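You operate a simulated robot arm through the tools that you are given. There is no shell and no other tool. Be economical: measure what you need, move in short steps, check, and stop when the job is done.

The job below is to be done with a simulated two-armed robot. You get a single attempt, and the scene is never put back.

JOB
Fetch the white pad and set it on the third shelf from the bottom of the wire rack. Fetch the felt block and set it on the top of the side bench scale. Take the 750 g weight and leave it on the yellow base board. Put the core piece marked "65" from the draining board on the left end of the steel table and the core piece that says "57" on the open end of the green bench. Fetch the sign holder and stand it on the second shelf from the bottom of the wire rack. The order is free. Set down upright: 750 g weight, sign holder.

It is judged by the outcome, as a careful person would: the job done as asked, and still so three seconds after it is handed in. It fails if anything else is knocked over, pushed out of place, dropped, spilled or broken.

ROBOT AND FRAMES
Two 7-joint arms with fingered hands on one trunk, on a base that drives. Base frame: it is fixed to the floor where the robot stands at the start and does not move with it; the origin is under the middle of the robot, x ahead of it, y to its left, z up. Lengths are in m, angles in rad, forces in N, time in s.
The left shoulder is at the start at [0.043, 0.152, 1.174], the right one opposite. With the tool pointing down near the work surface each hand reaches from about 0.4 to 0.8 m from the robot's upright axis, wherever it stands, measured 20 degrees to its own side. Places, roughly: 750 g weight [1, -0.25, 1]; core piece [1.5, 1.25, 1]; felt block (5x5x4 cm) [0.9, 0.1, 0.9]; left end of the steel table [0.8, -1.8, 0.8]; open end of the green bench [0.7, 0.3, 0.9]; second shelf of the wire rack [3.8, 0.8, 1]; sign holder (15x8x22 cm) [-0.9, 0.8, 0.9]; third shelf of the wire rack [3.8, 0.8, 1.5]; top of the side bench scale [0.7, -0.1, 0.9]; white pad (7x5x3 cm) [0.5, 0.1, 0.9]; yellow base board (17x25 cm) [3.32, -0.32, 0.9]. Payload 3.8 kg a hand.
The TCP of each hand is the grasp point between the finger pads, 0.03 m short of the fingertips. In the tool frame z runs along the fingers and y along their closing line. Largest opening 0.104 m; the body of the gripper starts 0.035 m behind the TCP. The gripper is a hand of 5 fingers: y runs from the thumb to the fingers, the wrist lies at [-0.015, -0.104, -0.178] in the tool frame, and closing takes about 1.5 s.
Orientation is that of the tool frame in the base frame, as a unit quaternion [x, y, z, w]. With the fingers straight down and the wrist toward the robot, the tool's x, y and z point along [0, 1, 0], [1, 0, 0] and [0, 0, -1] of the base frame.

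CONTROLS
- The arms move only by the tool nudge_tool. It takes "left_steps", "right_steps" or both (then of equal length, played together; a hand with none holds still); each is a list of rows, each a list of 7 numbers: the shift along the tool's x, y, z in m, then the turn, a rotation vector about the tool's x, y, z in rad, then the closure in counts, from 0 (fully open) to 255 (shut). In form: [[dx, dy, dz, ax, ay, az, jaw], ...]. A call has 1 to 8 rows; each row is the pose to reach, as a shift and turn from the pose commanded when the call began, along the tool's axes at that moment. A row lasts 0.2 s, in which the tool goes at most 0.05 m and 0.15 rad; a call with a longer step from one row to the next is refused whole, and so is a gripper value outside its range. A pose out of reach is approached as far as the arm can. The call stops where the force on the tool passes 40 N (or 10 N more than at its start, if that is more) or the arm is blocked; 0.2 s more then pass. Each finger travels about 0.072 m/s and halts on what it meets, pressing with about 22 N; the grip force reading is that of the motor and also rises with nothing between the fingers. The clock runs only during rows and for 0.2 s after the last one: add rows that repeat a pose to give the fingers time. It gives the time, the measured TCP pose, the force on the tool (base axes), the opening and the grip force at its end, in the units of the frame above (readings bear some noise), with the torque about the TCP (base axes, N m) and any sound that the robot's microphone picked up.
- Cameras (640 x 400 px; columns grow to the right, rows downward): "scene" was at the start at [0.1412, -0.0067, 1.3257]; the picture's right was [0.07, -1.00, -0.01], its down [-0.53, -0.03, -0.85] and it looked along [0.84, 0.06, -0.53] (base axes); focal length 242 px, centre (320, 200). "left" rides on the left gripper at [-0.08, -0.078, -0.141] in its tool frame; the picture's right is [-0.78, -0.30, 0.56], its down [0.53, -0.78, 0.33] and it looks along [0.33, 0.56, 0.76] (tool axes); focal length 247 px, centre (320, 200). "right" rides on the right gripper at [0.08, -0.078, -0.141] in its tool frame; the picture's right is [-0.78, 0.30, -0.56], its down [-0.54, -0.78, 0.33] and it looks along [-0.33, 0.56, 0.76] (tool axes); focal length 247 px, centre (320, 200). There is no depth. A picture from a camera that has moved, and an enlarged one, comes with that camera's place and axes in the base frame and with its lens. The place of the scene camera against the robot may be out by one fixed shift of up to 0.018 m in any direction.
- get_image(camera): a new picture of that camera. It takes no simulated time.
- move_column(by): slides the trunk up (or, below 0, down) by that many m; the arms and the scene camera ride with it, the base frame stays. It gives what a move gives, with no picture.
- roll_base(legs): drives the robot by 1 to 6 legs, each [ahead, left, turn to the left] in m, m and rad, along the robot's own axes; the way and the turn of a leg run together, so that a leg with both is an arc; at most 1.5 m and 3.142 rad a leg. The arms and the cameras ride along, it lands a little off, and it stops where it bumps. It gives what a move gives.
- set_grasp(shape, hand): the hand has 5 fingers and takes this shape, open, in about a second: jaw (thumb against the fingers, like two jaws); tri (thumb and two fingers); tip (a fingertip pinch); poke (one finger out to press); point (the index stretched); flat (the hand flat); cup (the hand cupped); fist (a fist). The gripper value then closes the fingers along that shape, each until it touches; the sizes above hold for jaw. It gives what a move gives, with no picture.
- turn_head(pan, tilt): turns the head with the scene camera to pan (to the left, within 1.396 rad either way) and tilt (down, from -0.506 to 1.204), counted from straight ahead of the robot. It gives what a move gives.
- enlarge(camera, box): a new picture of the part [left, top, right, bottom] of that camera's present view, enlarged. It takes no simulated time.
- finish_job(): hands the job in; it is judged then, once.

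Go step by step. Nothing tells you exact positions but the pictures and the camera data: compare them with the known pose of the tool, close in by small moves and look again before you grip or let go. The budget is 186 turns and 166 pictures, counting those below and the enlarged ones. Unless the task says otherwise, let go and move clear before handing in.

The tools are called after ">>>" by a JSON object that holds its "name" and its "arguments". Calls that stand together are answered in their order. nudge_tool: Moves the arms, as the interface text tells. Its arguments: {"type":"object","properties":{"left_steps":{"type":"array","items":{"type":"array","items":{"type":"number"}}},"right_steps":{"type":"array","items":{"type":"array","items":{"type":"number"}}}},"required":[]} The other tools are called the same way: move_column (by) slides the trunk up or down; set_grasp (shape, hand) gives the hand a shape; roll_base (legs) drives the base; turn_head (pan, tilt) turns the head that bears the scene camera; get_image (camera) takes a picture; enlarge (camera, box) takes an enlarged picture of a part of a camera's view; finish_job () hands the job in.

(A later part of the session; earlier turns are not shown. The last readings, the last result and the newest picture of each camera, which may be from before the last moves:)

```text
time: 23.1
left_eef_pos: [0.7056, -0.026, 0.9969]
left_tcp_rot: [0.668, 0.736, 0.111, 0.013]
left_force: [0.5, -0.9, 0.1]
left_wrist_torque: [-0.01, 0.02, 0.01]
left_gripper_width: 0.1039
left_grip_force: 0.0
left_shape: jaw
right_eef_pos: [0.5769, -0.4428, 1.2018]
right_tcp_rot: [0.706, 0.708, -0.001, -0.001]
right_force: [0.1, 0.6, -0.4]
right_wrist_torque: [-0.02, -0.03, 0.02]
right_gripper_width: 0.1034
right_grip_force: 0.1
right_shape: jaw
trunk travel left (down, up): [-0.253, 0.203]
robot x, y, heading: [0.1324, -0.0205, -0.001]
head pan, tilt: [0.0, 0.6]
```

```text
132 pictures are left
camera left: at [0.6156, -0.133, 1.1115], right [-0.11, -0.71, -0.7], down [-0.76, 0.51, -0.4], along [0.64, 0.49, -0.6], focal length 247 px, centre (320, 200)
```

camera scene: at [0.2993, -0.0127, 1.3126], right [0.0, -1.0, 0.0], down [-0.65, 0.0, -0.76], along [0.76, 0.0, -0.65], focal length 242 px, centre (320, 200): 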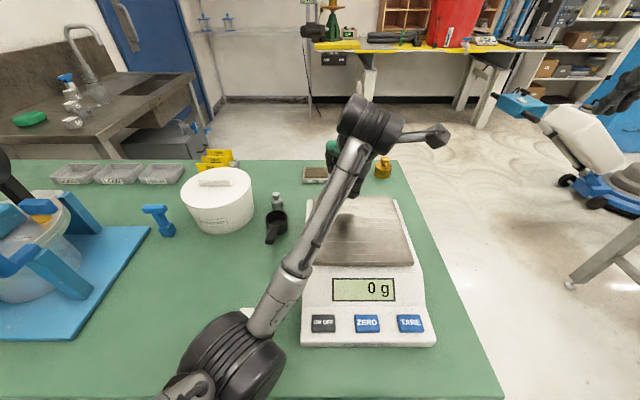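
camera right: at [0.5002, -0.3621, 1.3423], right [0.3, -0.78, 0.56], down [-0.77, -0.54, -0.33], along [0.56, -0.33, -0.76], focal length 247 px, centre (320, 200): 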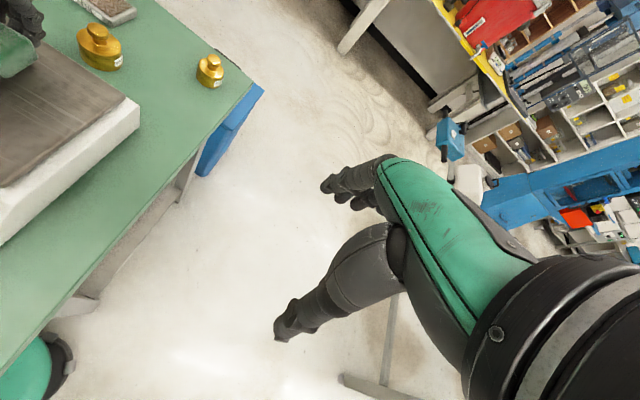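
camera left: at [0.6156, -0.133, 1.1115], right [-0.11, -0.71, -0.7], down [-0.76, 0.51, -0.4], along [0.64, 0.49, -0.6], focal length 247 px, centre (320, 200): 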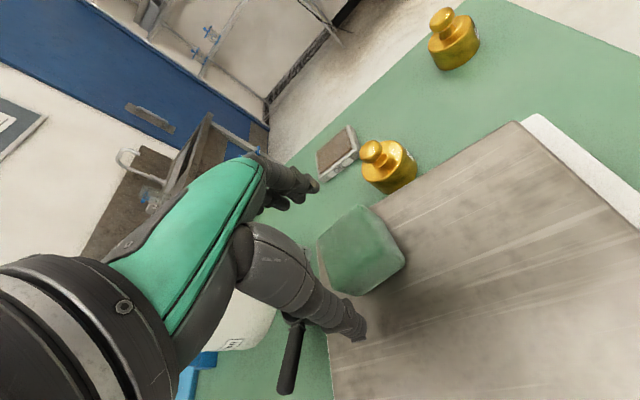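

>>> {"name": "nudge_tool", "arguments": {"left_steps": [[0, 0, -0.04, 0, 0, 0, 0], [0, 0, -0.08, 0, 0, 0, 0], [0, 0, -0.12, 0, 0, 0, 0], [0.04, 0, -0.12, 0, 0, 0, 0], [0.08, -0.0, -0.13, 0, 0, 0, 0], [0.12, -0.0, -0.14, 0, 0, 0, 0], [0.16, 0, -0.15, 0, 0, 0, 0], [0.2, 0, -0.15, 0, 0, 0, 0]]}}

>>> {"name": "get_image", "arguments": {"camera": "scene"}}

>>> {"name": "enlarge", "arguments": {"camera": "scene", "box": [280, 140, 440, 240]}}

```text
time: 24.9
left_eef_pos: [0.6569, 0.1313, 1.1609]
left_tcp_rot: [0.682, 0.726, 0.086, 0.027]
left_force: [0.4, 0.5, 0.1]
left_wrist_torque: [-0.02, 0.0, -0.01]
left_gripper_width: 0.104
left_grip_force: 0.1
left_shape: jaw
right_eef_pos: [0.578, -0.442, 1.2034]
right_tcp_rot: [0.706, 0.709, -0.001, -0.001]
right_force: [0.3, -0.1, 0.3]
right_wrist_torque: [0.01, 0.04, -0.03]
right_gripper_width: 0.1038
right_grip_force: 0.0
right_shape: jaw
trunk travel left (down, up): [-0.253, 0.203]
robot x, y, heading: [0.1309, -0.0208, 0.0]
head pan, tilt: [0.0, 0.6]
```

```text
131 pictures are left
camera scene: at [0.2682, -0.0314, 1.3161], right [0.0, -1.0, 0.0], down [-0.65, 0.0, -0.76], along [0.76, 0.0, -0.65], focal length 242 px, centre (320, 200)
```

scene: 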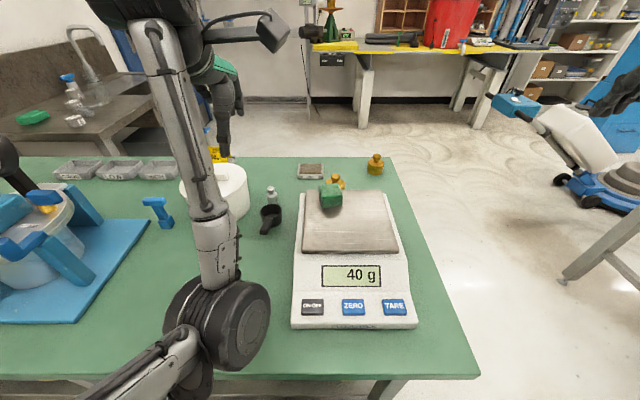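

```text
4.00 times, centred on (360, 190) of scene
camera zoom: at [0.2682, -0.0314, 1.3161], right [0.0, -1.0, 0.0], down [-0.65, 0.0, -0.76], along [0.76, 0.0, -0.65], focal length 969 px, centre (160, 240)
```

zoom: 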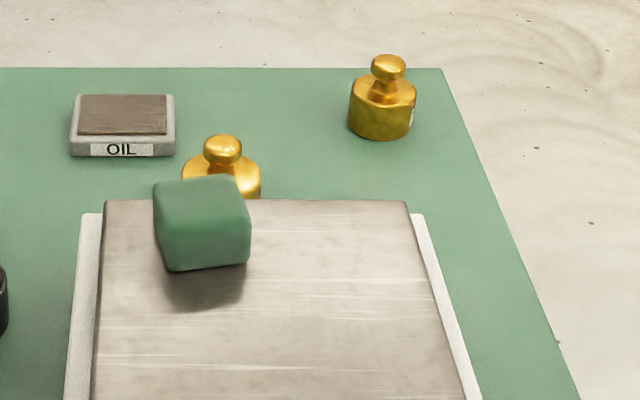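

The felt block sits fully on the plate and the scale reads 40 g. Now the 750 g weight at about (0.94, -0.205): edging closer and bringing the right hand over it.

>>> {"name": "roll_base", "arguments": {"legs": [[0.035, 0.0, 0]]}}

>>> {"name": "nudge_tool", "arguments": {"right_steps": [[0.029, 0.038, 0.01, -0.015, 0, 0, 0], [0.058, 0.076, 0.02, -0.03, 0, 0, 0], [0.087, 0.114, 0.03, -0.045, 0, 0, 0], [0.116, 0.152, 0.04, -0.06, 0, 0, 0], [0.145, 0.19, 0.05, -0.075, 0, 0, 0], [0.174, 0.228, 0.06, -0.09, 0, 0, 0], [0.203, 0.266, 0.07, -0.1, 0, 0, 0], [0.232, 0.304, 0.08, -0.1, 0, 0, 0]]}}

>>> {"name": "get_image", "arguments": {"camera": "right"}}

```text
time: 25.8
left_eef_pos: [0.6881, 0.1299, 1.1641]
left_tcp_rot: [0.682, 0.725, 0.087, 0.029]
left_force: [-0.1, -0.5, 0.9]
left_wrist_torque: [0.02, -0.04, -0.02]
left_gripper_width: 0.1036
left_grip_force: 0.0
left_shape: jaw
right_eef_pos: [0.6086, -0.4433, 1.2059]
right_tcp_rot: [0.707, 0.708, 0.001, 0.001]
right_force: [0.5, -0.5, -0.2]
right_wrist_torque: [0.0, -0.01, -0.02]
right_gripper_width: 0.1038
right_grip_force: 0.1
right_shape: jaw
trunk travel left (down, up): [-0.253, 0.203]
robot x, y, heading: [0.1702, -0.0151, 0.0]
head pan, tilt: [0.0, 0.6]
```

```text
time: 27.6
left_eef_pos: [0.6936, 0.1315, 1.1606]
left_tcp_rot: [0.682, 0.726, 0.084, 0.027]
left_force: [-0.1, 0.5, -0.1]
left_wrist_torque: [0.02, 0.01, -0.03]
left_gripper_width: 0.1037
left_grip_force: 0.0
left_shape: jaw
right_eef_pos: [0.9132, -0.2091, 1.1248]
right_tcp_rot: [0.705, 0.708, 0.034, 0.034]
right_force: [1.4, 1.0, -0.2]
right_wrist_torque: [0.0, 0.01, 0.0]
right_gripper_width: 0.1039
right_grip_force: 0.1
right_shape: jaw
trunk travel left (down, up): [-0.253, 0.203]
robot x, y, heading: [0.1684, -0.0164, 0.003]
head pan, tilt: [0.0, 0.6]
```

```text
129 pictures are left
camera right: at [0.8227, -0.1285, 1.2574], right [0.24, -0.77, 0.58], down [-0.74, -0.54, -0.4], along [0.63, -0.33, -0.7], focal length 247 px, centre (320, 200)
```

right: 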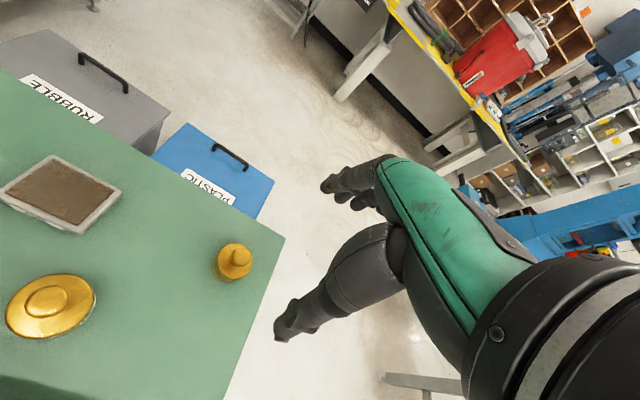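

>>> {"name": "nudge_tool", "arguments": {"right_steps": [[0.005, 0.015, 0.04, 0, 0, 0, 0], [0.01, 0.03, 0.08, 0, 0, 0, 0], [0.014, 0.025, 0.12, 0, 0, 0, 0], [0.014, 0.019, 0.145, 0, 0, 0, 0]]}}

>>> {"name": "get_image", "arguments": {"camera": "right"}}

>>> {"name": "enlarge", "arguments": {"camera": "scene", "box": [320, 100, 480, 200]}}

```text
time: 28.6
left_eef_pos: [0.6933, 0.1291, 1.1608]
left_tcp_rot: [0.682, 0.726, 0.086, 0.027]
left_force: [0.3, -0.4, 0.1]
left_wrist_torque: [0.02, -0.04, 0.0]
left_gripper_width: 0.1036
left_grip_force: 0.1
left_shape: jaw
right_eef_pos: [0.9482, -0.1976, 0.9796]
right_tcp_rot: [0.705, 0.708, 0.035, 0.034]
right_force: [-0.1, -0.2, -0.3]
right_wrist_torque: [0.02, -0.01, 0.04]
right_gripper_width: 0.1038
right_grip_force: 0.1
right_shape: jaw
trunk travel left (down, up): [-0.253, 0.203]
robot x, y, heading: [0.1681, -0.0199, 0.001]
head pan, tilt: [0.0, 0.6]
```

```text
128 pictures are left
camera right: at [0.8567, -0.1159, 1.112], right [0.24, -0.78, 0.58], down [-0.74, -0.54, -0.41], along [0.63, -0.33, -0.7], focal length 247 px, centre (320, 200)
```

right: 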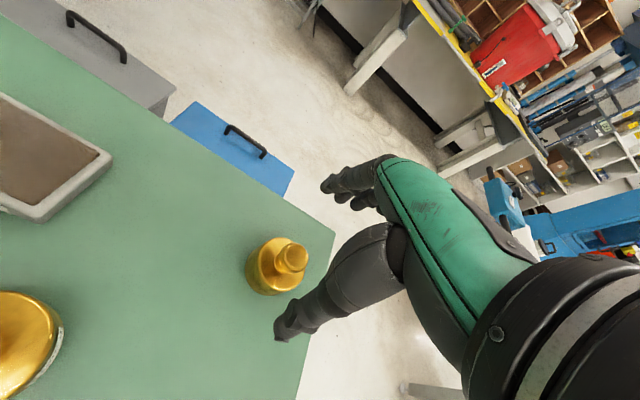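

```text
4.00 times, centred on (400, 150) of scene
camera zoom: at [0.3028, -0.0333, 1.316], right [0.0, -1.0, 0.0], down [-0.65, 0.0, -0.76], along [0.76, 0.0, -0.65], focal length 969 px, centre (0, 400)
```

zoom: 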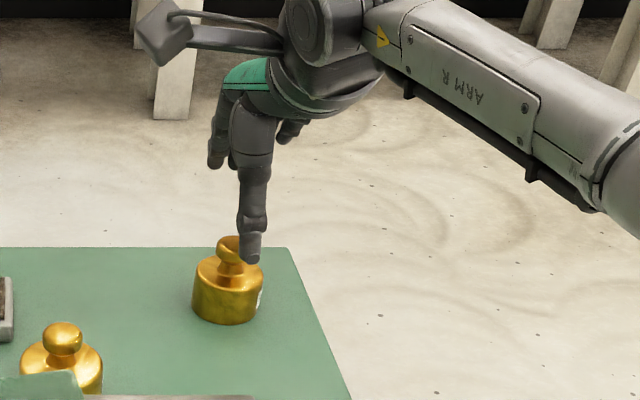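

>>> {"name": "nudge_tool", "arguments": {"right_steps": [[0.005, -0.006, 0.03, 0, 0, 0, 0], [0.005, -0.011, 0.066, 0, 0, 0, 0], [0.005, -0.011, 0.066, 0, 0, 0, 0]]}}

>>> {"name": "get_image", "arguments": {"camera": "right"}}

>>> {"name": "enlarge", "arguments": {"camera": "scene", "box": [320, 120, 448, 200]}}

```text
time: 29.4
left_eef_pos: [0.6925, 0.129, 1.1619]
left_tcp_rot: [0.682, 0.726, 0.086, 0.027]
left_force: [0.1, -0.1, 0.1]
left_wrist_torque: [-0.02, 0.0, 0.02]
left_gripper_width: 0.1036
left_grip_force: 0.0
left_shape: jaw
right_eef_pos: [0.9428, -0.1886, 0.9119]
right_tcp_rot: [0.705, 0.708, 0.034, 0.035]
right_force: [-0.4, -0.2, 0.2]
right_wrist_torque: [0.01, 0.0, 0.04]
right_gripper_width: 0.1039
right_grip_force: 0.1
right_shape: jaw
trunk travel left (down, up): [-0.253, 0.203]
robot x, y, heading: [0.169, -0.0211, -0.0]
head pan, tilt: [0.0, 0.6]
```

```text
126 pictures are left
camera right: at [0.851, -0.109, 1.0447], right [0.24, -0.78, 0.58], down [-0.74, -0.54, -0.41], along [0.63, -0.33, -0.7], focal length 247 px, centre (320, 200)
```

right: 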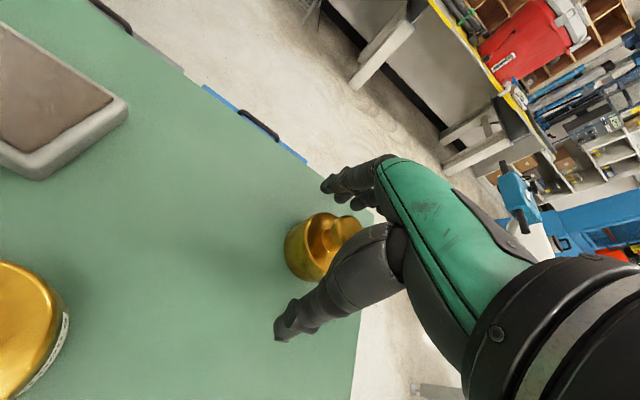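

```text
5.00 times, centred on (384, 160) of scene
camera zoom: at [0.302, -0.032, 1.3162], right [0.0, -1.0, 0.0], down [-0.65, 0.0, -0.76], along [0.76, 0.0, -0.65], focal length 1212 px, centre (0, 400)
```

zoom: 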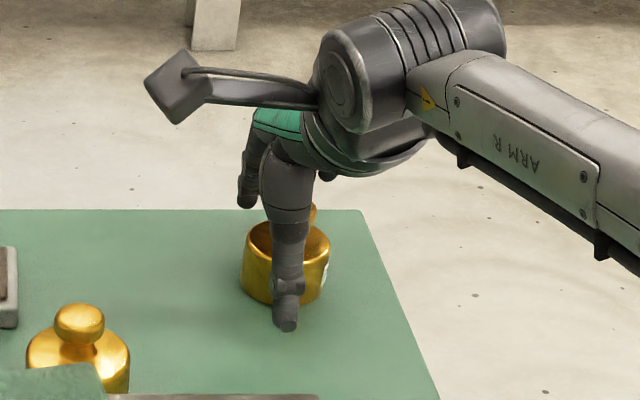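

Well centred. Closing the right hand and lifting.

>>> {"name": "nudge_tool", "arguments": {"right_steps": [[0, 0, 0, 0, 0, 0, 80], [0, 0, 0, 0, 0, 0, 160], [0, 0, 0, 0, 0, 0, 220], [0, 0, 0, 0, 0, 0, 220], [0, 0, 0, 0, 0, 0, 220], [0, 0, 0, 0, 0, 0, 220], [0, 0, -0.02, 0, 0, 0, 220], [0, 0, -0.05, 0, 0, 0, 220]]}}

>>> {"name": "get_image", "arguments": {"camera": "right"}}

>>> {"name": "enlarge", "arguments": {"camera": "scene", "box": [320, 100, 480, 200]}}

```text
time: 31.2
left_eef_pos: [0.6935, 0.1302, 1.1615]
left_tcp_rot: [0.682, 0.726, 0.086, 0.026]
left_force: [-0.4, -0.1, 0.1]
left_wrist_torque: [-0.01, -0.03, -0.01]
left_gripper_width: 0.1037
left_grip_force: 0.1
left_shape: jaw
right_eef_pos: [0.9363, -0.1897, 0.9618]
right_tcp_rot: [0.706, 0.707, 0.032, 0.032]
right_force: [0.0, 0.3, -7.8]
right_wrist_torque: [0.1, 0.03, -0.01]
right_gripper_width: 0.0403
right_grip_force: 21.3
right_shape: jaw
trunk travel left (down, up): [-0.253, 0.203]
robot x, y, heading: [0.165, -0.0182, 0.001]
head pan, tilt: [0.0, 0.6]
```

```text
124 pictures are left
camera right: at [0.8464, -0.1089, 1.0952], right [0.24, -0.78, 0.58], down [-0.74, -0.54, -0.4], along [0.63, -0.33, -0.71], focal length 247 px, centre (320, 200)
```

right: 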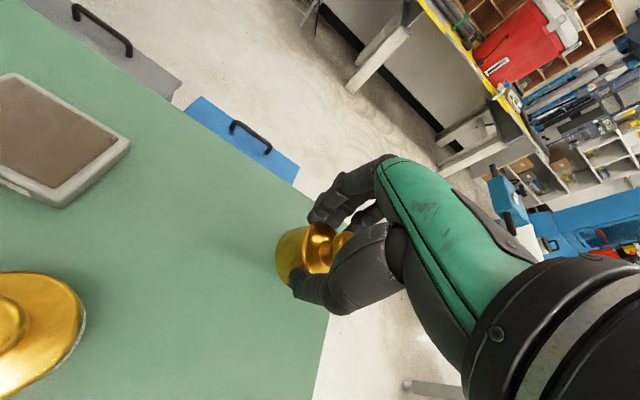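

```text
4.00 times, centred on (400, 150) of scene
camera zoom: at [0.3023, -0.0322, 1.3161], right [0.0, -1.0, 0.0], down [-0.65, 0.0, -0.76], along [0.76, 0.0, -0.65], focal length 969 px, centre (0, 400)
```

zoom: 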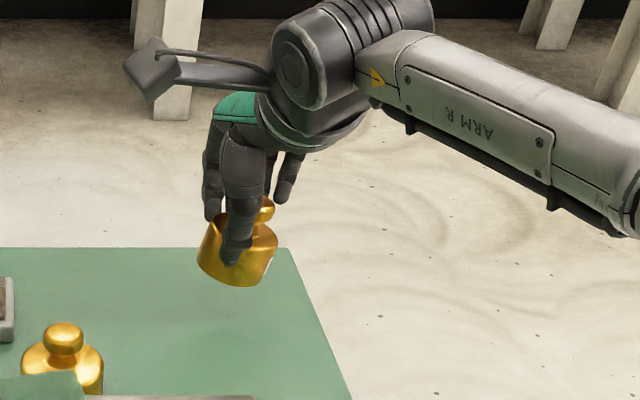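

The weight is held. Raising it and bringing the right hand out to the side, then I'll back the base off for the pad.

>>> {"name": "nudge_tool", "arguments": {"right_steps": [[0, 0, -0.045, 0, 0, 0, 220], [0, 0, -0.09, 0, 0, 0, 220], [-0.03, -0.02, -0.12, 0, 0, 0, 220], [-0.06, -0.055, -0.12, 0, 0, 0, 220], [-0.09, -0.09, -0.12, 0, 0, 0, 220], [-0.12, -0.125, -0.12, 0, 0, 0, 220], [-0.15, -0.16, -0.12, 0, 0, 0, 220], [-0.18, -0.195, -0.12, 0, 0, 0, 220]]}}

>>> {"name": "roll_base", "arguments": {"legs": [[-0.18, 0, 0]]}}

>>> {"name": "get_image", "arguments": {"camera": "scene"}}

>>> {"name": "get_image", "arguments": {"camera": "left"}}

```text
time: 33.0
left_eef_pos: [0.6921, 0.1277, 1.1626]
left_tcp_rot: [0.682, 0.726, 0.087, 0.026]
left_force: [0.2, 0.0, 0.5]
left_wrist_torque: [0.02, -0.02, -0.01]
left_gripper_width: 0.1041
left_grip_force: 0.0
left_shape: jaw
right_eef_pos: [0.7309, -0.3701, 1.0629]
right_tcp_rot: [0.705, 0.707, 0.035, 0.034]
right_force: [-0.4, 0.3, -6.8]
right_wrist_torque: [0.1, 0.01, 0.01]
right_gripper_width: 0.0398
right_grip_force: 22.6
right_shape: jaw
trunk travel left (down, up): [-0.253, 0.203]
robot x, y, heading: [0.1665, -0.0162, 0.001]
head pan, tilt: [0.0, 0.6]
```

```text
time: 34.5
left_eef_pos: [0.5093, 0.127, 1.1599]
left_tcp_rot: [0.683, 0.725, 0.085, 0.027]
left_force: [-0.8, 0.8, 0.6]
left_wrist_torque: [0.02, 0.02, 0.01]
left_gripper_width: 0.1038
left_grip_force: 0.0
left_shape: jaw
right_eef_pos: [0.5477, -0.3719, 1.0611]
right_tcp_rot: [0.707, 0.705, 0.034, 0.032]
right_force: [0.6, 0.2, -7.6]
right_wrist_torque: [0.06, 0.03, 0.0]
right_gripper_width: 0.0397
right_grip_force: 21.6
right_shape: jaw
trunk travel left (down, up): [-0.253, 0.203]
robot x, y, heading: [-0.021, -0.0217, -0.005]
head pan, tilt: [0.0, 0.6]
```

```text
122 pictures are left
camera scene: at [0.1189, -0.0333, 1.3157], right [0.0, -1.0, 0.0], down [-0.65, 0.0, -0.76], along [0.76, 0.0, -0.65], focal length 242 px, centre (320, 200)
```

scene: 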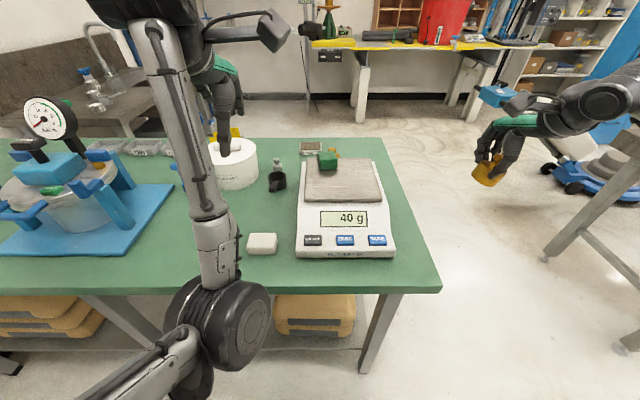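

```text
121 pictures are left
camera left: at [0.4166, 0.0304, 1.282], right [-0.16, -0.74, -0.66], down [-0.75, 0.52, -0.41], along [0.64, 0.43, -0.63], focal length 247 px, centre (320, 200)
```

left: 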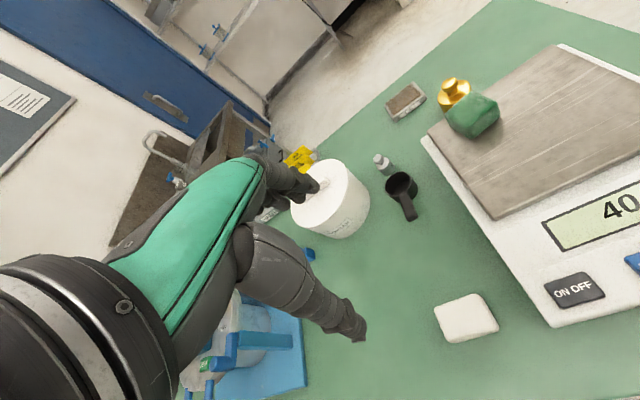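

The pad is at about (0.48, 0.107), long side along y. I'll back off a bit so the left arm has room, then come down over it with the tool straightened.

>>> {"name": "roll_base", "arguments": {"legs": [[-0.13, 0, 0]]}}

>>> {"name": "nudge_tool", "arguments": {"left_steps": [[-0.008, 0.013, 0.04, 0.06, -0.03, 0.02, 0], [-0.017, 0.026, 0.08, 0.11, -0.055, 0.04, 0], [-0.025, 0.039, 0.12, 0.158, -0.082, 0.059, 0], [-0.035, 0.05, 0.16, 0.158, -0.082, 0.059, 0]]}}

>>> {"name": "get_image", "arguments": {"camera": "left"}}

>>> {"name": "get_image", "arguments": {"camera": "scene"}}

```text
time: 35.8
left_eef_pos: [0.3795, 0.1275, 1.1599]
left_tcp_rot: [0.683, 0.725, 0.085, 0.026]
left_force: [-0.6, -0.9, 0.7]
left_wrist_torque: [-0.03, -0.02, 0.0]
left_gripper_width: 0.1037
left_grip_force: 0.0
left_shape: jaw
right_eef_pos: [0.4187, -0.3706, 1.0619]
right_tcp_rot: [0.707, 0.706, 0.034, 0.032]
right_force: [-0.3, -0.1, -6.9]
right_wrist_torque: [0.07, 0.01, 0.02]
right_gripper_width: 0.0394
right_grip_force: 22.0
right_shape: jaw
trunk travel left (down, up): [-0.253, 0.203]
robot x, y, heading: [-0.1497, -0.021, -0.004]
head pan, tilt: [0.0, 0.6]
```

```text
time: 36.8
left_eef_pos: [0.4563, 0.11, 1.0088]
left_tcp_rot: [0.708, 0.707, 0.001, 0.0]
left_force: [0.2, -0.6, 0.2]
left_wrist_torque: [0.04, -0.01, 0.0]
left_gripper_width: 0.1038
left_grip_force: 0.0
left_shape: jaw
right_eef_pos: [0.419, -0.3708, 1.0608]
right_tcp_rot: [0.707, 0.706, 0.034, 0.033]
right_force: [0.2, 0.5, -7.8]
right_wrist_torque: [0.09, 0.01, 0.0]
right_gripper_width: 0.0393
right_grip_force: 21.6
right_shape: jaw
trunk travel left (down, up): [-0.253, 0.203]
robot x, y, heading: [-0.15, -0.021, -0.002]
head pan, tilt: [0.0, 0.6]
```

```text
120 pictures are left
camera left: at [0.3799, 0.0293, 1.1517], right [-0.3, -0.78, -0.56], down [-0.78, 0.54, -0.33], along [0.56, 0.33, -0.76], focal length 247 px, centre (320, 200)
```

left: 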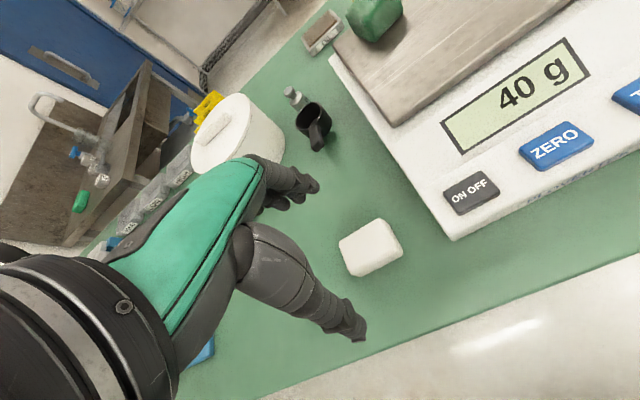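

```text
119 pictures are left
camera scene: at [-0.01, -0.0327, 1.3158], right [0.0, -1.0, 0.0], down [-0.65, 0.0, -0.76], along [0.76, 0.0, -0.65], focal length 242 px, centre (320, 200)
```

scene: 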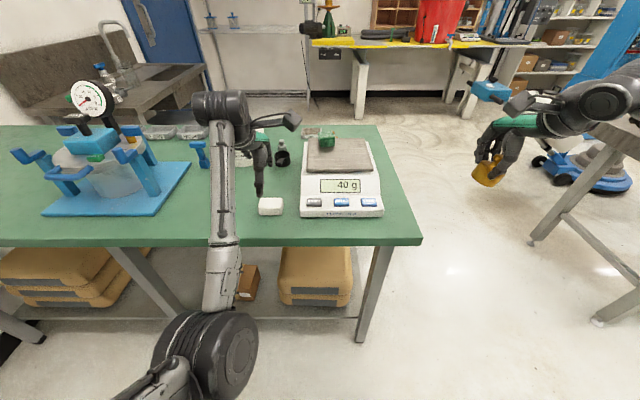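

>>> {"name": "nudge_tool", "arguments": {"left_steps": [[-0.003, 0.023, 0.035, 0, 0, 0, 0], [-0.003, 0.023, 0.07, 0, 0, 0, 0], [-0.003, 0.023, 0.085, 0, 0, 0, 0]]}}

>>> {"name": "get_image", "arguments": {"camera": "left"}}

>>> {"name": "enlarge", "arguments": {"camera": "scene", "box": [200, 120, 360, 220]}}

```text
time: 37.6
left_eef_pos: [0.4789, 0.1059, 0.925]
left_tcp_rot: [0.707, 0.708, 0.001, 0.0]
left_force: [0.0, -0.6, 0.5]
left_wrist_torque: [0.01, 0.03, -0.04]
left_gripper_width: 0.1037
left_grip_force: 0.0
left_shape: jaw
right_eef_pos: [0.4172, -0.371, 1.0623]
right_tcp_rot: [0.707, 0.706, 0.035, 0.033]
right_force: [0.0, 0.0, -6.9]
right_wrist_torque: [0.07, 0.03, -0.02]
right_gripper_width: 0.0395
right_grip_force: 22.5
right_shape: jaw
trunk travel left (down, up): [-0.253, 0.203]
robot x, y, heading: [-0.1491, -0.0206, -0.005]
head pan, tilt: [0.0, 0.6]
```

```text
118 pictures are left
camera left: at [0.4017, 0.0252, 1.0673], right [-0.3, -0.78, -0.56], down [-0.78, 0.54, -0.33], along [0.56, 0.33, -0.76], focal length 247 px, centre (320, 200)
```

left: 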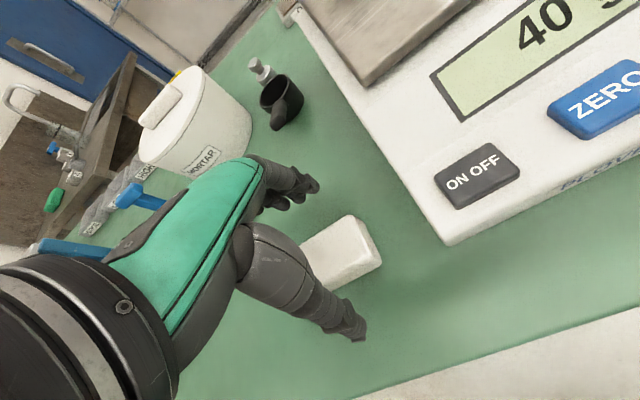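

```text
4.00 times, centred on (280, 170) of scene
camera zoom: at [-0.0114, -0.0327, 1.316], right [0.0, -1.0, 0.0], down [-0.65, 0.0, -0.76], along [0.76, 0.0, -0.65], focal length 969 px, centre (480, 320)
```

zoom: 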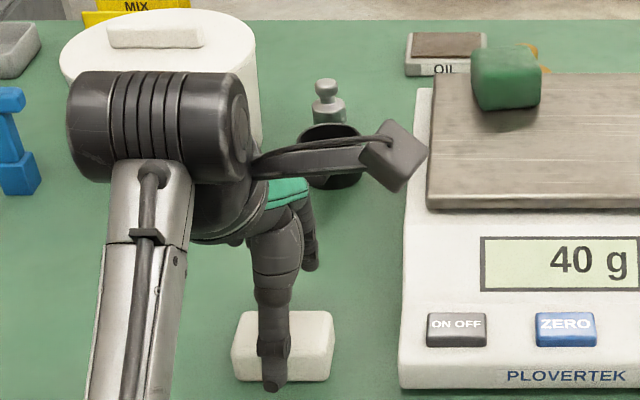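

>>> {"name": "nudge_tool", "arguments": {"left_steps": [[-0.004, 0, 0.015, 0, 0, 0, 0], [-0.004, 0, 0.022, 0, 0, 0, 0], [-0.004, 0, 0.022, 0, 0, 0, 80], [-0.004, 0, 0.022, 0, 0, 0, 200], [-0.004, 0, 0.022, 0, 0, 0, 200], [-0.004, 0, 0.022, 0, 0, 0, 200], [-0.004, 0, 0.022, 0, 0, 0, 200], [-0.004, 0, -0.02, 0, 0, 0, 200]]}}

>>> {"name": "get_image", "arguments": {"camera": "left"}}

```text
time: 39.4
left_eef_pos: [0.4766, 0.1031, 0.9445]
left_tcp_rot: [0.708, 0.706, 0.001, -0.001]
left_force: [-0.5, 0.1, 0.4]
left_wrist_torque: [-0.01, 0.0, -0.02]
left_gripper_width: 0.0405
left_grip_force: 22.3
left_shape: jaw
right_eef_pos: [0.4183, -0.3707, 1.0621]
right_tcp_rot: [0.707, 0.706, 0.034, 0.032]
right_force: [1.2, -0.4, -6.8]
right_wrist_torque: [0.06, -0.01, 0.0]
right_gripper_width: 0.0396
right_grip_force: 22.0
right_shape: jaw
trunk travel left (down, up): [-0.253, 0.203]
robot x, y, heading: [-0.1461, -0.0192, -0.004]
head pan, tilt: [0.0, 0.6]
```

```text
116 pictures are left
camera left: at [0.4006, 0.0226, 1.0875], right [-0.3, -0.78, -0.56], down [-0.78, 0.54, -0.33], along [0.56, 0.34, -0.76], focal length 247 px, centre (320, 200)
```

left: 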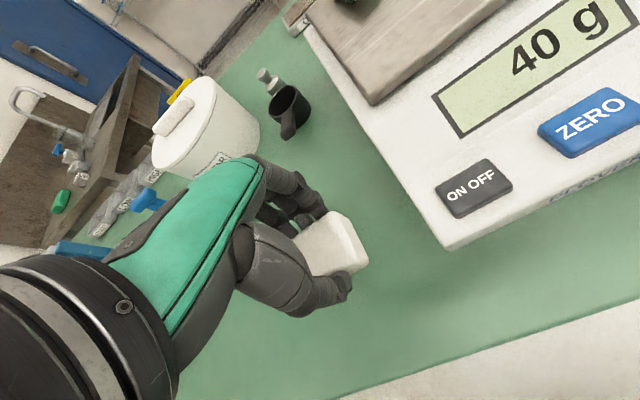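

The pad is held. I'll lift it, then drive round the right end of the bench toward the yellow bench, keeping to the clear aisle.

>>> {"name": "nudge_tool", "arguments": {"left_steps": [[0, 0, -0.05, 0, 0, 0, 200], [0.01, -0.01, -0.1, 0, 0, 0, 200], [0.03, -0.03, -0.14, 0, 0, 0, 200], [0.05, -0.05, -0.18, 0, 0, 0, 200], [0.06, -0.05, -0.21, 0, 0, 0, 200]]}}

>>> {"name": "roll_base", "arguments": {"legs": [[0, -0.85, 0], [1.0, 0, 0]]}}

>>> {"name": "turn_head", "arguments": {"pan": 0, "tilt": 0.35}}

>>> {"name": "get_image", "arguments": {"camera": "scene"}}

```text
refused: row 2 steps farther than a row can; nothing moved
```

```text
time: 48.8
left_eef_pos: [1.4773, -0.7289, 0.9452]
left_tcp_rot: [0.697, 0.717, 0.001, -0.001]
left_force: [0.1, -1.0, -1.5]
left_wrist_torque: [-0.01, 0.02, 0.0]
left_gripper_width: 0.0404
left_grip_force: 21.5
left_shape: jaw
right_eef_pos: [1.4297, -1.2056, 1.0614]
right_tcp_rot: [0.696, 0.716, 0.035, 0.032]
right_force: [0.0, -0.5, -8.3]
right_wrist_torque: [0.06, 0.05, -0.02]
right_gripper_width: 0.0398
right_grip_force: 21.9
right_shape: jaw
trunk travel left (down, up): [-0.253, 0.203]
robot x, y, heading: [0.852, -0.8707, 0.027]
head pan, tilt: [0.0, 0.6]
```

```text
time: 49.5
left_eef_pos: [1.4767, -0.7297, 0.9447]
left_tcp_rot: [0.697, 0.717, 0.001, 0.0]
left_force: [0.3, -0.1, -0.3]
left_wrist_torque: [0.0, 0.0, 0.01]
left_gripper_width: 0.0406
left_grip_force: 21.5
left_shape: jaw
right_eef_pos: [1.4309, -1.2061, 1.0609]
right_tcp_rot: [0.697, 0.716, 0.034, 0.033]
right_force: [-0.2, 0.2, -7.3]
right_wrist_torque: [0.1, 0.06, 0.0]
right_gripper_width: 0.0394
right_grip_force: 21.7
right_shape: jaw
trunk travel left (down, up): [-0.253, 0.203]
robot x, y, heading: [0.8584, -0.8692, 0.024]
head pan, tilt: [0.0, 0.351]
```

```text
115 pictures are left
camera scene: at [0.9994, -0.8796, 1.338], right [0.03, -1.0, 0.0], down [-0.45, -0.01, -0.89], along [0.89, 0.02, -0.45], focal length 242 px, centre (320, 200)
```

scene: 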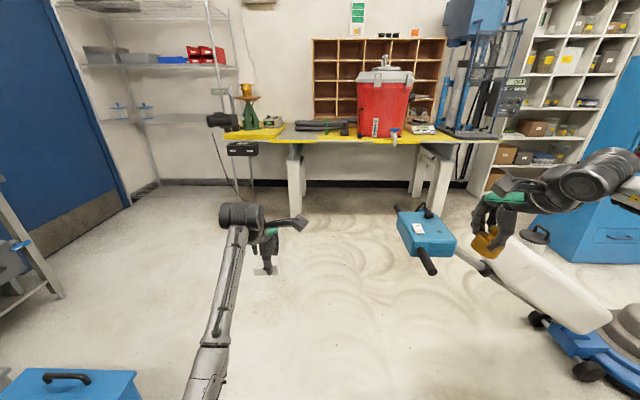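

My lift was refused while the drive went ahead with the hand low over the scale, so I must check whether anything on the bench was disturbed.

>>> {"name": "turn_head", "arguments": {"pan": 1.39, "tilt": 0.5}}

>>> {"name": "get_image", "arguments": {"camera": "scene"}}

>>> {"name": "get_image", "arguments": {"camera": "left"}}

```text
time: 51.0
left_eef_pos: [1.4765, -0.7301, 0.9454]
left_tcp_rot: [0.697, 0.717, 0.0, -0.001]
left_force: [0.9, 0.6, -1.0]
left_wrist_torque: [-0.02, 0.01, 0.0]
left_gripper_width: 0.0406
left_grip_force: 22.0
left_shape: jaw
right_eef_pos: [1.4301, -1.2059, 1.0618]
right_tcp_rot: [0.696, 0.716, 0.035, 0.032]
right_force: [-0.2, -0.1, -7.1]
right_wrist_torque: [0.08, 0.03, 0.01]
right_gripper_width: 0.0399
right_grip_force: 22.0
right_shape: jaw
trunk travel left (down, up): [-0.253, 0.203]
robot x, y, heading: [0.8574, -0.8704, 0.027]
head pan, tilt: [1.389, 0.499]
```

```text
114 pictures are left
camera scene: at [0.9193, -0.7922, 1.333], right [0.98, -0.16, -0.11], down [-0.17, -0.47, -0.86], along [0.08, 0.87, -0.49], focal length 242 px, centre (320, 200)
```

scene: 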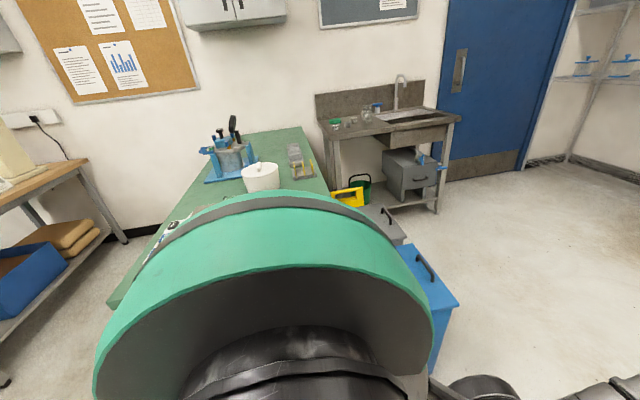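

```text
113 pictures are left
camera left: at [1.4025, -0.8126, 1.0873], right [-0.27, -0.78, -0.56], down [-0.79, 0.51, -0.33], along [0.55, 0.35, -0.76], focal length 247 px, centre (320, 200)
```

left: 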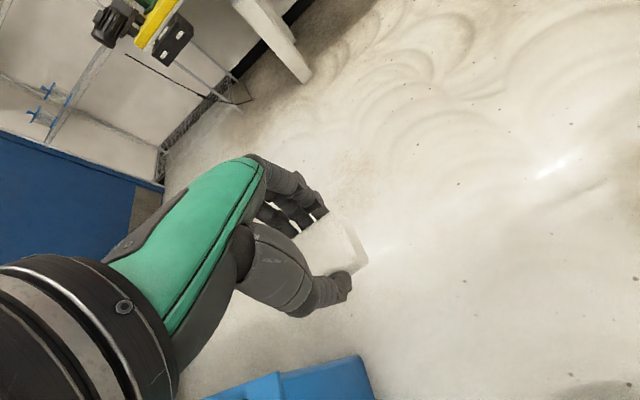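

The view of the scale is blocked by my shoulder. I'll lift both hands properly first, then turn left to look.

>>> {"name": "nudge_tool", "arguments": {"left_steps": [[0, 0, -0.045, 0, 0, 0, 200], [0, 0, -0.09, 0, 0, 0, 200], [0, 0, -0.135, 0, 0, 0, 200], [0, 0, -0.18, 0, 0, 0, 200], [0, -0.03, -0.21, 0, 0, 0, 200]], "right_steps": [[0, 0, -0.03, 0, 0, 0, 220], [0, 0, -0.06, 0, 0, 0, 220], [0, 0, -0.09, 0, 0, 0, 220], [0, 0, -0.12, 0, 0, 0, 220], [0, 0, -0.12, 0, 0, 0, 220]]}}

>>> {"name": "roll_base", "arguments": {"legs": [[0, 0, 0.8]]}}

>>> {"name": "turn_head", "arguments": {"pan": 1.0, "tilt": 0.5}}

>>> {"name": "get_image", "arguments": {"camera": "scene"}}

```text
time: 52.2
left_eef_pos: [1.444, -0.7301, 1.1534]
left_tcp_rot: [0.697, 0.717, 0.0, 0.0]
left_force: [-0.1, -0.8, -1.4]
left_wrist_torque: [0.01, -0.01, -0.03]
left_gripper_width: 0.0405
left_grip_force: 22.2
left_shape: jaw
right_eef_pos: [1.4179, -1.2055, 1.1806]
right_tcp_rot: [0.696, 0.716, 0.035, 0.033]
right_force: [-0.7, 0.3, -7.4]
right_wrist_torque: [0.06, 0.03, -0.02]
right_gripper_width: 0.0396
right_grip_force: 21.8
right_shape: jaw
trunk travel left (down, up): [-0.253, 0.203]
robot x, y, heading: [0.8521, -0.8703, 0.028]
head pan, tilt: [1.389, 0.499]
```

```text
time: 54.8
left_eef_pos: [1.1602, -0.3455, 1.1544]
left_tcp_rot: [0.357, 0.934, 0.001, 0.0]
left_force: [1.1, 0.8, -0.5]
left_wrist_torque: [0.02, -0.04, -0.02]
left_gripper_width: 0.0404
left_grip_force: 22.1
left_shape: jaw
right_eef_pos: [1.4864, -0.6924, 1.1806]
right_tcp_rot: [0.357, 0.933, 0.045, 0.016]
right_force: [-0.8, -0.3, -0.6]
right_wrist_torque: [0.02, 0.0, 0.0]
right_gripper_width: 0.0285
right_grip_force: 21.9
right_shape: jaw
trunk travel left (down, up): [-0.253, 0.203]
robot x, y, heading: [0.8594, -0.8695, 0.842]
head pan, tilt: [1.389, 0.499]
```

```text
time: 55.6
left_eef_pos: [1.1602, -0.3451, 1.1557]
left_tcp_rot: [0.356, 0.934, 0.002, -0.001]
left_force: [0.1, -0.5, -0.6]
left_wrist_torque: [-0.02, 0.0, -0.01]
left_gripper_width: 0.0404
left_grip_force: 21.9
left_shape: jaw
right_eef_pos: [1.4862, -0.6919, 1.1808]
right_tcp_rot: [0.356, 0.933, 0.044, 0.017]
right_force: [0.8, 0.6, 0.4]
right_wrist_torque: [0.02, 0.0, -0.01]
right_gripper_width: 0.0285
right_grip_force: 21.6
right_shape: jaw
trunk travel left (down, up): [-0.253, 0.203]
robot x, y, heading: [0.8566, -0.8709, 0.84]
head pan, tilt: [1.0, 0.499]
```

```text
112 pictures are left
camera scene: at [0.8636, -0.7583, 1.3294], right [0.96, 0.26, -0.09], down [0.06, -0.53, -0.84], along [-0.27, 0.81, -0.53], focal length 242 px, centre (320, 200)
```

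scene: 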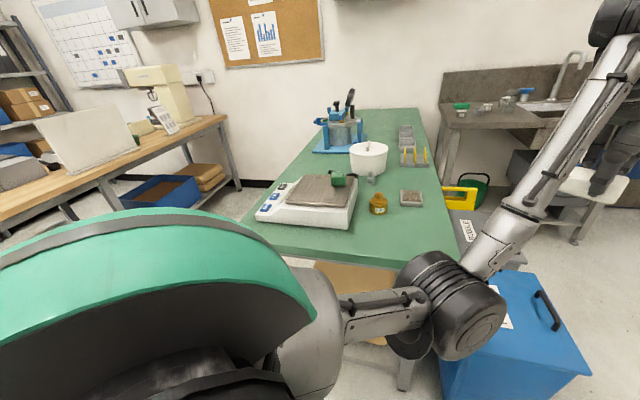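

The right hand's load reading vanished — the weight may have slipped out. Checking the right hand.

>>> {"name": "get_image", "arguments": {"camera": "right"}}

>>> {"name": "enlarge", "arguments": {"camera": "scene", "box": [230, 130, 470, 280]}}

>>> {"name": "turn_head", "arguments": {"pan": -0.3, "tilt": 0.7}}

>>> {"name": "get_image", "arguments": {"camera": "scene"}}

```text
111 pictures are left
camera right: at [1.3662, -0.7056, 1.3143], right [0.74, -0.34, 0.58], down [-0.1, -0.91, -0.41], along [0.67, 0.24, -0.7], focal length 247 px, centre (320, 200)
```

right: 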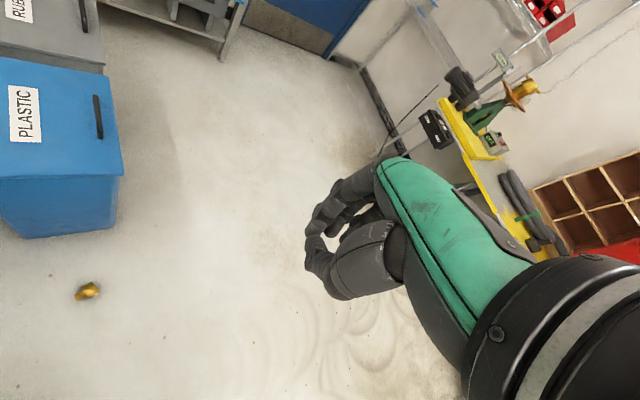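

```text
2.67 times, centred on (350, 205) of scene
camera zoom: at [0.8636, -0.7583, 1.3294], right [0.96, 0.26, -0.09], down [0.06, -0.53, -0.84], along [-0.27, 0.81, -0.53], focal length 646 px, centre (240, 187)
```

zoom: 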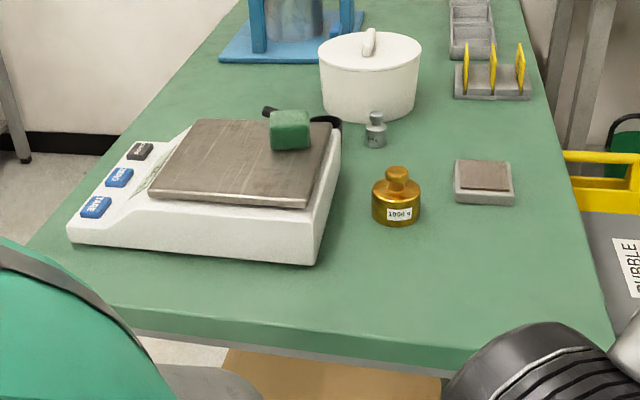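

```text
time: 57.1
left_eef_pos: [1.16, -0.3455, 1.1534]
left_tcp_rot: [0.357, 0.934, 0.001, -0.001]
left_force: [-0.1, -0.2, -0.2]
left_wrist_torque: [0.01, 0.0, 0.0]
left_gripper_width: 0.0403
left_grip_force: 22.0
left_shape: jaw
right_eef_pos: [1.485, -0.6912, 1.1816]
right_tcp_rot: [0.356, 0.933, 0.045, 0.017]
right_force: [-0.4, 0.5, 1.2]
right_wrist_torque: [-0.01, 0.0, 0.02]
right_gripper_width: 0.0281
right_grip_force: 22.0
right_shape: jaw
trunk travel left (down, up): [-0.253, 0.203]
robot x, y, heading: [0.8548, -0.871, 0.839]
head pan, tilt: [-0.3, 0.7]
```

```text
109 pictures are left
camera scene: at [0.9592, -0.8039, 1.3083], right [0.51, -0.86, 0.03], down [-0.61, -0.39, -0.69], along [0.61, 0.34, -0.72], focal length 242 px, centre (320, 200)
```

scene: 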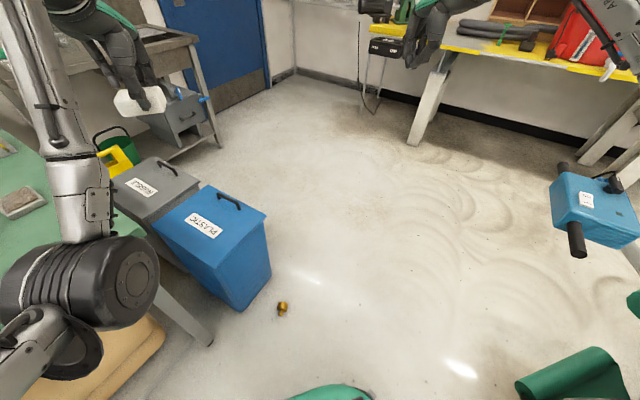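

The weight has slipped out onto the floor by the blue bin; everything on the bench looks undisturbed. I'll look closer at it and then test whether the right hand can reach the floor.

>>> {"name": "enlarge", "arguments": {"camera": "scene", "box": [240, 270, 336, 330]}}

>>> {"name": "roll_base", "arguments": {"legs": [[0.463, -0.713, 0], [0.443, 0.33, 0], [0, 0, -2.41]]}}

>>> {"name": "turn_head", "arguments": {"pan": -1.2, "tilt": 0.9}}

>>> {"name": "get_image", "arguments": {"camera": "scene"}}

```text
6.67 times, centred on (288, 300) of scene
camera zoom: at [0.9592, -0.8039, 1.3083], right [0.51, -0.86, 0.03], down [-0.61, -0.39, -0.69], along [0.61, 0.34, -0.72], focal length 1615 px, centre (533, -467)
```

zoom: 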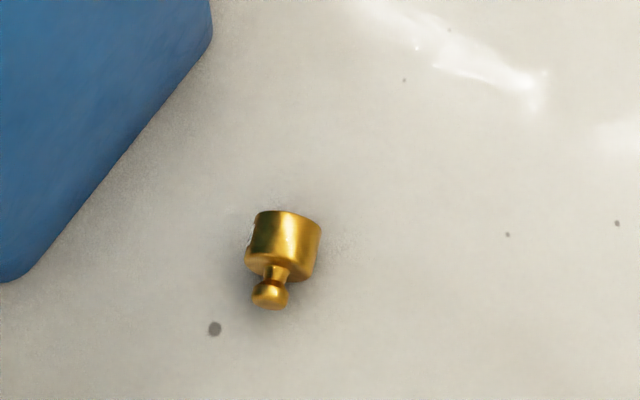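

```text
time: 61.1
left_eef_pos: [1.9387, -0.4742, 1.1555]
left_tcp_rot: [0.37, 0.929, 0.002, 0.0]
left_force: [-0.3, -0.5, -1.1]
left_wrist_torque: [0.01, 0.01, -0.03]
left_gripper_width: 0.0404
left_grip_force: 21.7
left_shape: jaw
right_eef_pos: [2.2563, -0.828, 1.1836]
right_tcp_rot: [0.369, 0.928, 0.045, 0.019]
right_force: [0.0, 0.4, -0.1]
right_wrist_torque: [0.02, 0.01, 0.0]
right_gripper_width: 0.0284
right_grip_force: 22.5
right_shape: jaw
trunk travel left (down, up): [-0.253, 0.203]
robot x, y, heading: [1.6294, -0.9871, 0.814]
head pan, tilt: [-0.3, 0.7]
stopped in leg 1: the robot was blocked; the commanded pose is now the measured one
```

```text
time: 62.3
left_eef_pos: [1.9365, -0.4722, 1.1561]
left_tcp_rot: [0.369, 0.929, 0.001, 0.003]
left_force: [1.1, 0.3, -0.2]
left_wrist_torque: [0.02, -0.01, -0.02]
left_gripper_width: 0.0401
left_grip_force: 22.1
left_shape: jaw
right_eef_pos: [2.2552, -0.8254, 1.1852]
right_tcp_rot: [0.369, 0.928, 0.045, 0.02]
right_force: [0.0, -0.6, 0.2]
right_wrist_torque: [0.01, -0.01, 0.01]
right_gripper_width: 0.0284
right_grip_force: 21.9
right_shape: jaw
trunk travel left (down, up): [-0.253, 0.203]
robot x, y, heading: [1.6291, -0.9884, 0.818]
head pan, tilt: [-1.201, 0.901]
```

```text
107 pictures are left
camera scene: at [1.7196, -0.9962, 1.2986], right [-0.37, -0.92, 0.1], down [-0.77, 0.25, -0.59], along [0.52, -0.3, -0.8], focal length 242 px, centre (320, 200)
```

scene: 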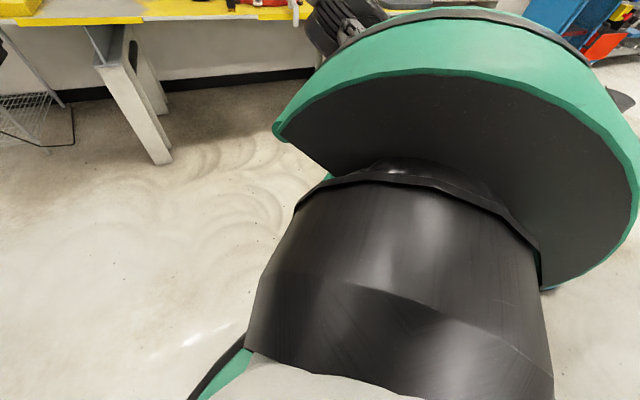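

I was blocked by something on my right, likely the floor machine's handle. I'll move off it and look.

>>> {"name": "roll_base", "arguments": {"legs": [[0.1, 0.25, 0]]}}

>>> {"name": "turn_head", "arguments": {"pan": -1.39, "tilt": 0.5}}

>>> {"name": "get_image", "arguments": {"camera": "scene"}}

>>> {"name": "get_image", "arguments": {"camera": "right"}}

```text
time: 64.1
left_eef_pos: [1.8294, -0.2318, 1.1529]
left_tcp_rot: [0.367, 0.93, 0.0, -0.001]
left_force: [0.2, 0.3, -0.3]
left_wrist_torque: [0.0, 0.01, -0.01]
left_gripper_width: 0.0405
left_grip_force: 22.3
left_shape: jaw
right_eef_pos: [2.1496, -0.5846, 1.18]
right_tcp_rot: [0.367, 0.929, 0.044, 0.018]
right_force: [-0.4, -0.8, 0.6]
right_wrist_torque: [0.01, -0.04, 0.0]
right_gripper_width: 0.0284
right_grip_force: 21.8
right_shape: jaw
trunk travel left (down, up): [-0.253, 0.203]
robot x, y, heading: [1.5182, -0.7487, 0.821]
head pan, tilt: [-1.201, 0.901]
```

```text
time: 65.0
left_eef_pos: [1.8305, -0.2326, 1.1535]
left_tcp_rot: [0.366, 0.931, 0.001, -0.001]
left_force: [-0.5, 0.4, -0.9]
left_wrist_torque: [-0.01, 0.03, 0.01]
left_gripper_width: 0.0403
left_grip_force: 22.3
left_shape: jaw
right_eef_pos: [2.1495, -0.5835, 1.1813]
right_tcp_rot: [0.366, 0.929, 0.043, 0.016]
right_force: [-0.3, 1.0, 0.0]
right_wrist_torque: [-0.01, 0.0, 0.01]
right_gripper_width: 0.0284
right_grip_force: 21.8
right_shape: jaw
trunk travel left (down, up): [-0.253, 0.203]
robot x, y, heading: [1.5163, -0.7508, 0.822]
head pan, tilt: [-1.389, 0.499]
```

```text
106 pictures are left
camera scene: at [1.6247, -0.7751, 1.3329], right [-0.53, -0.84, 0.11], down [-0.47, 0.19, -0.86], along [0.7, -0.51, -0.49], focal length 242 px, centre (320, 200)
```

scene: 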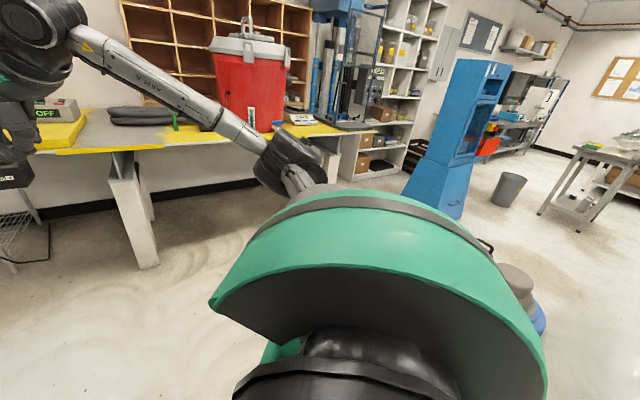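

```text
105 pictures are left
camera right: at [2.0297, -0.5948, 1.3136], right [0.73, -0.35, 0.58], down [-0.12, -0.91, -0.4], along [0.67, 0.23, -0.71], focal length 247 px, centre (320, 200)
```

right: 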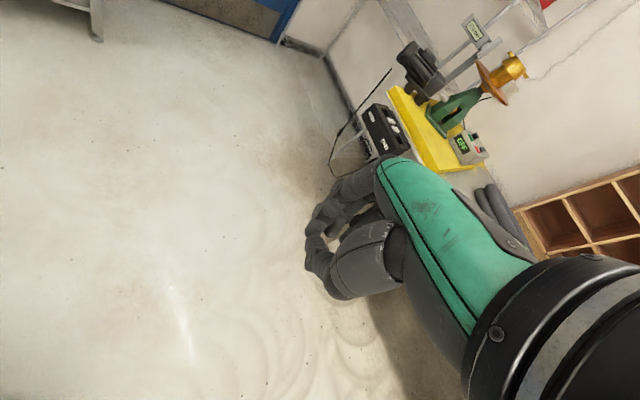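

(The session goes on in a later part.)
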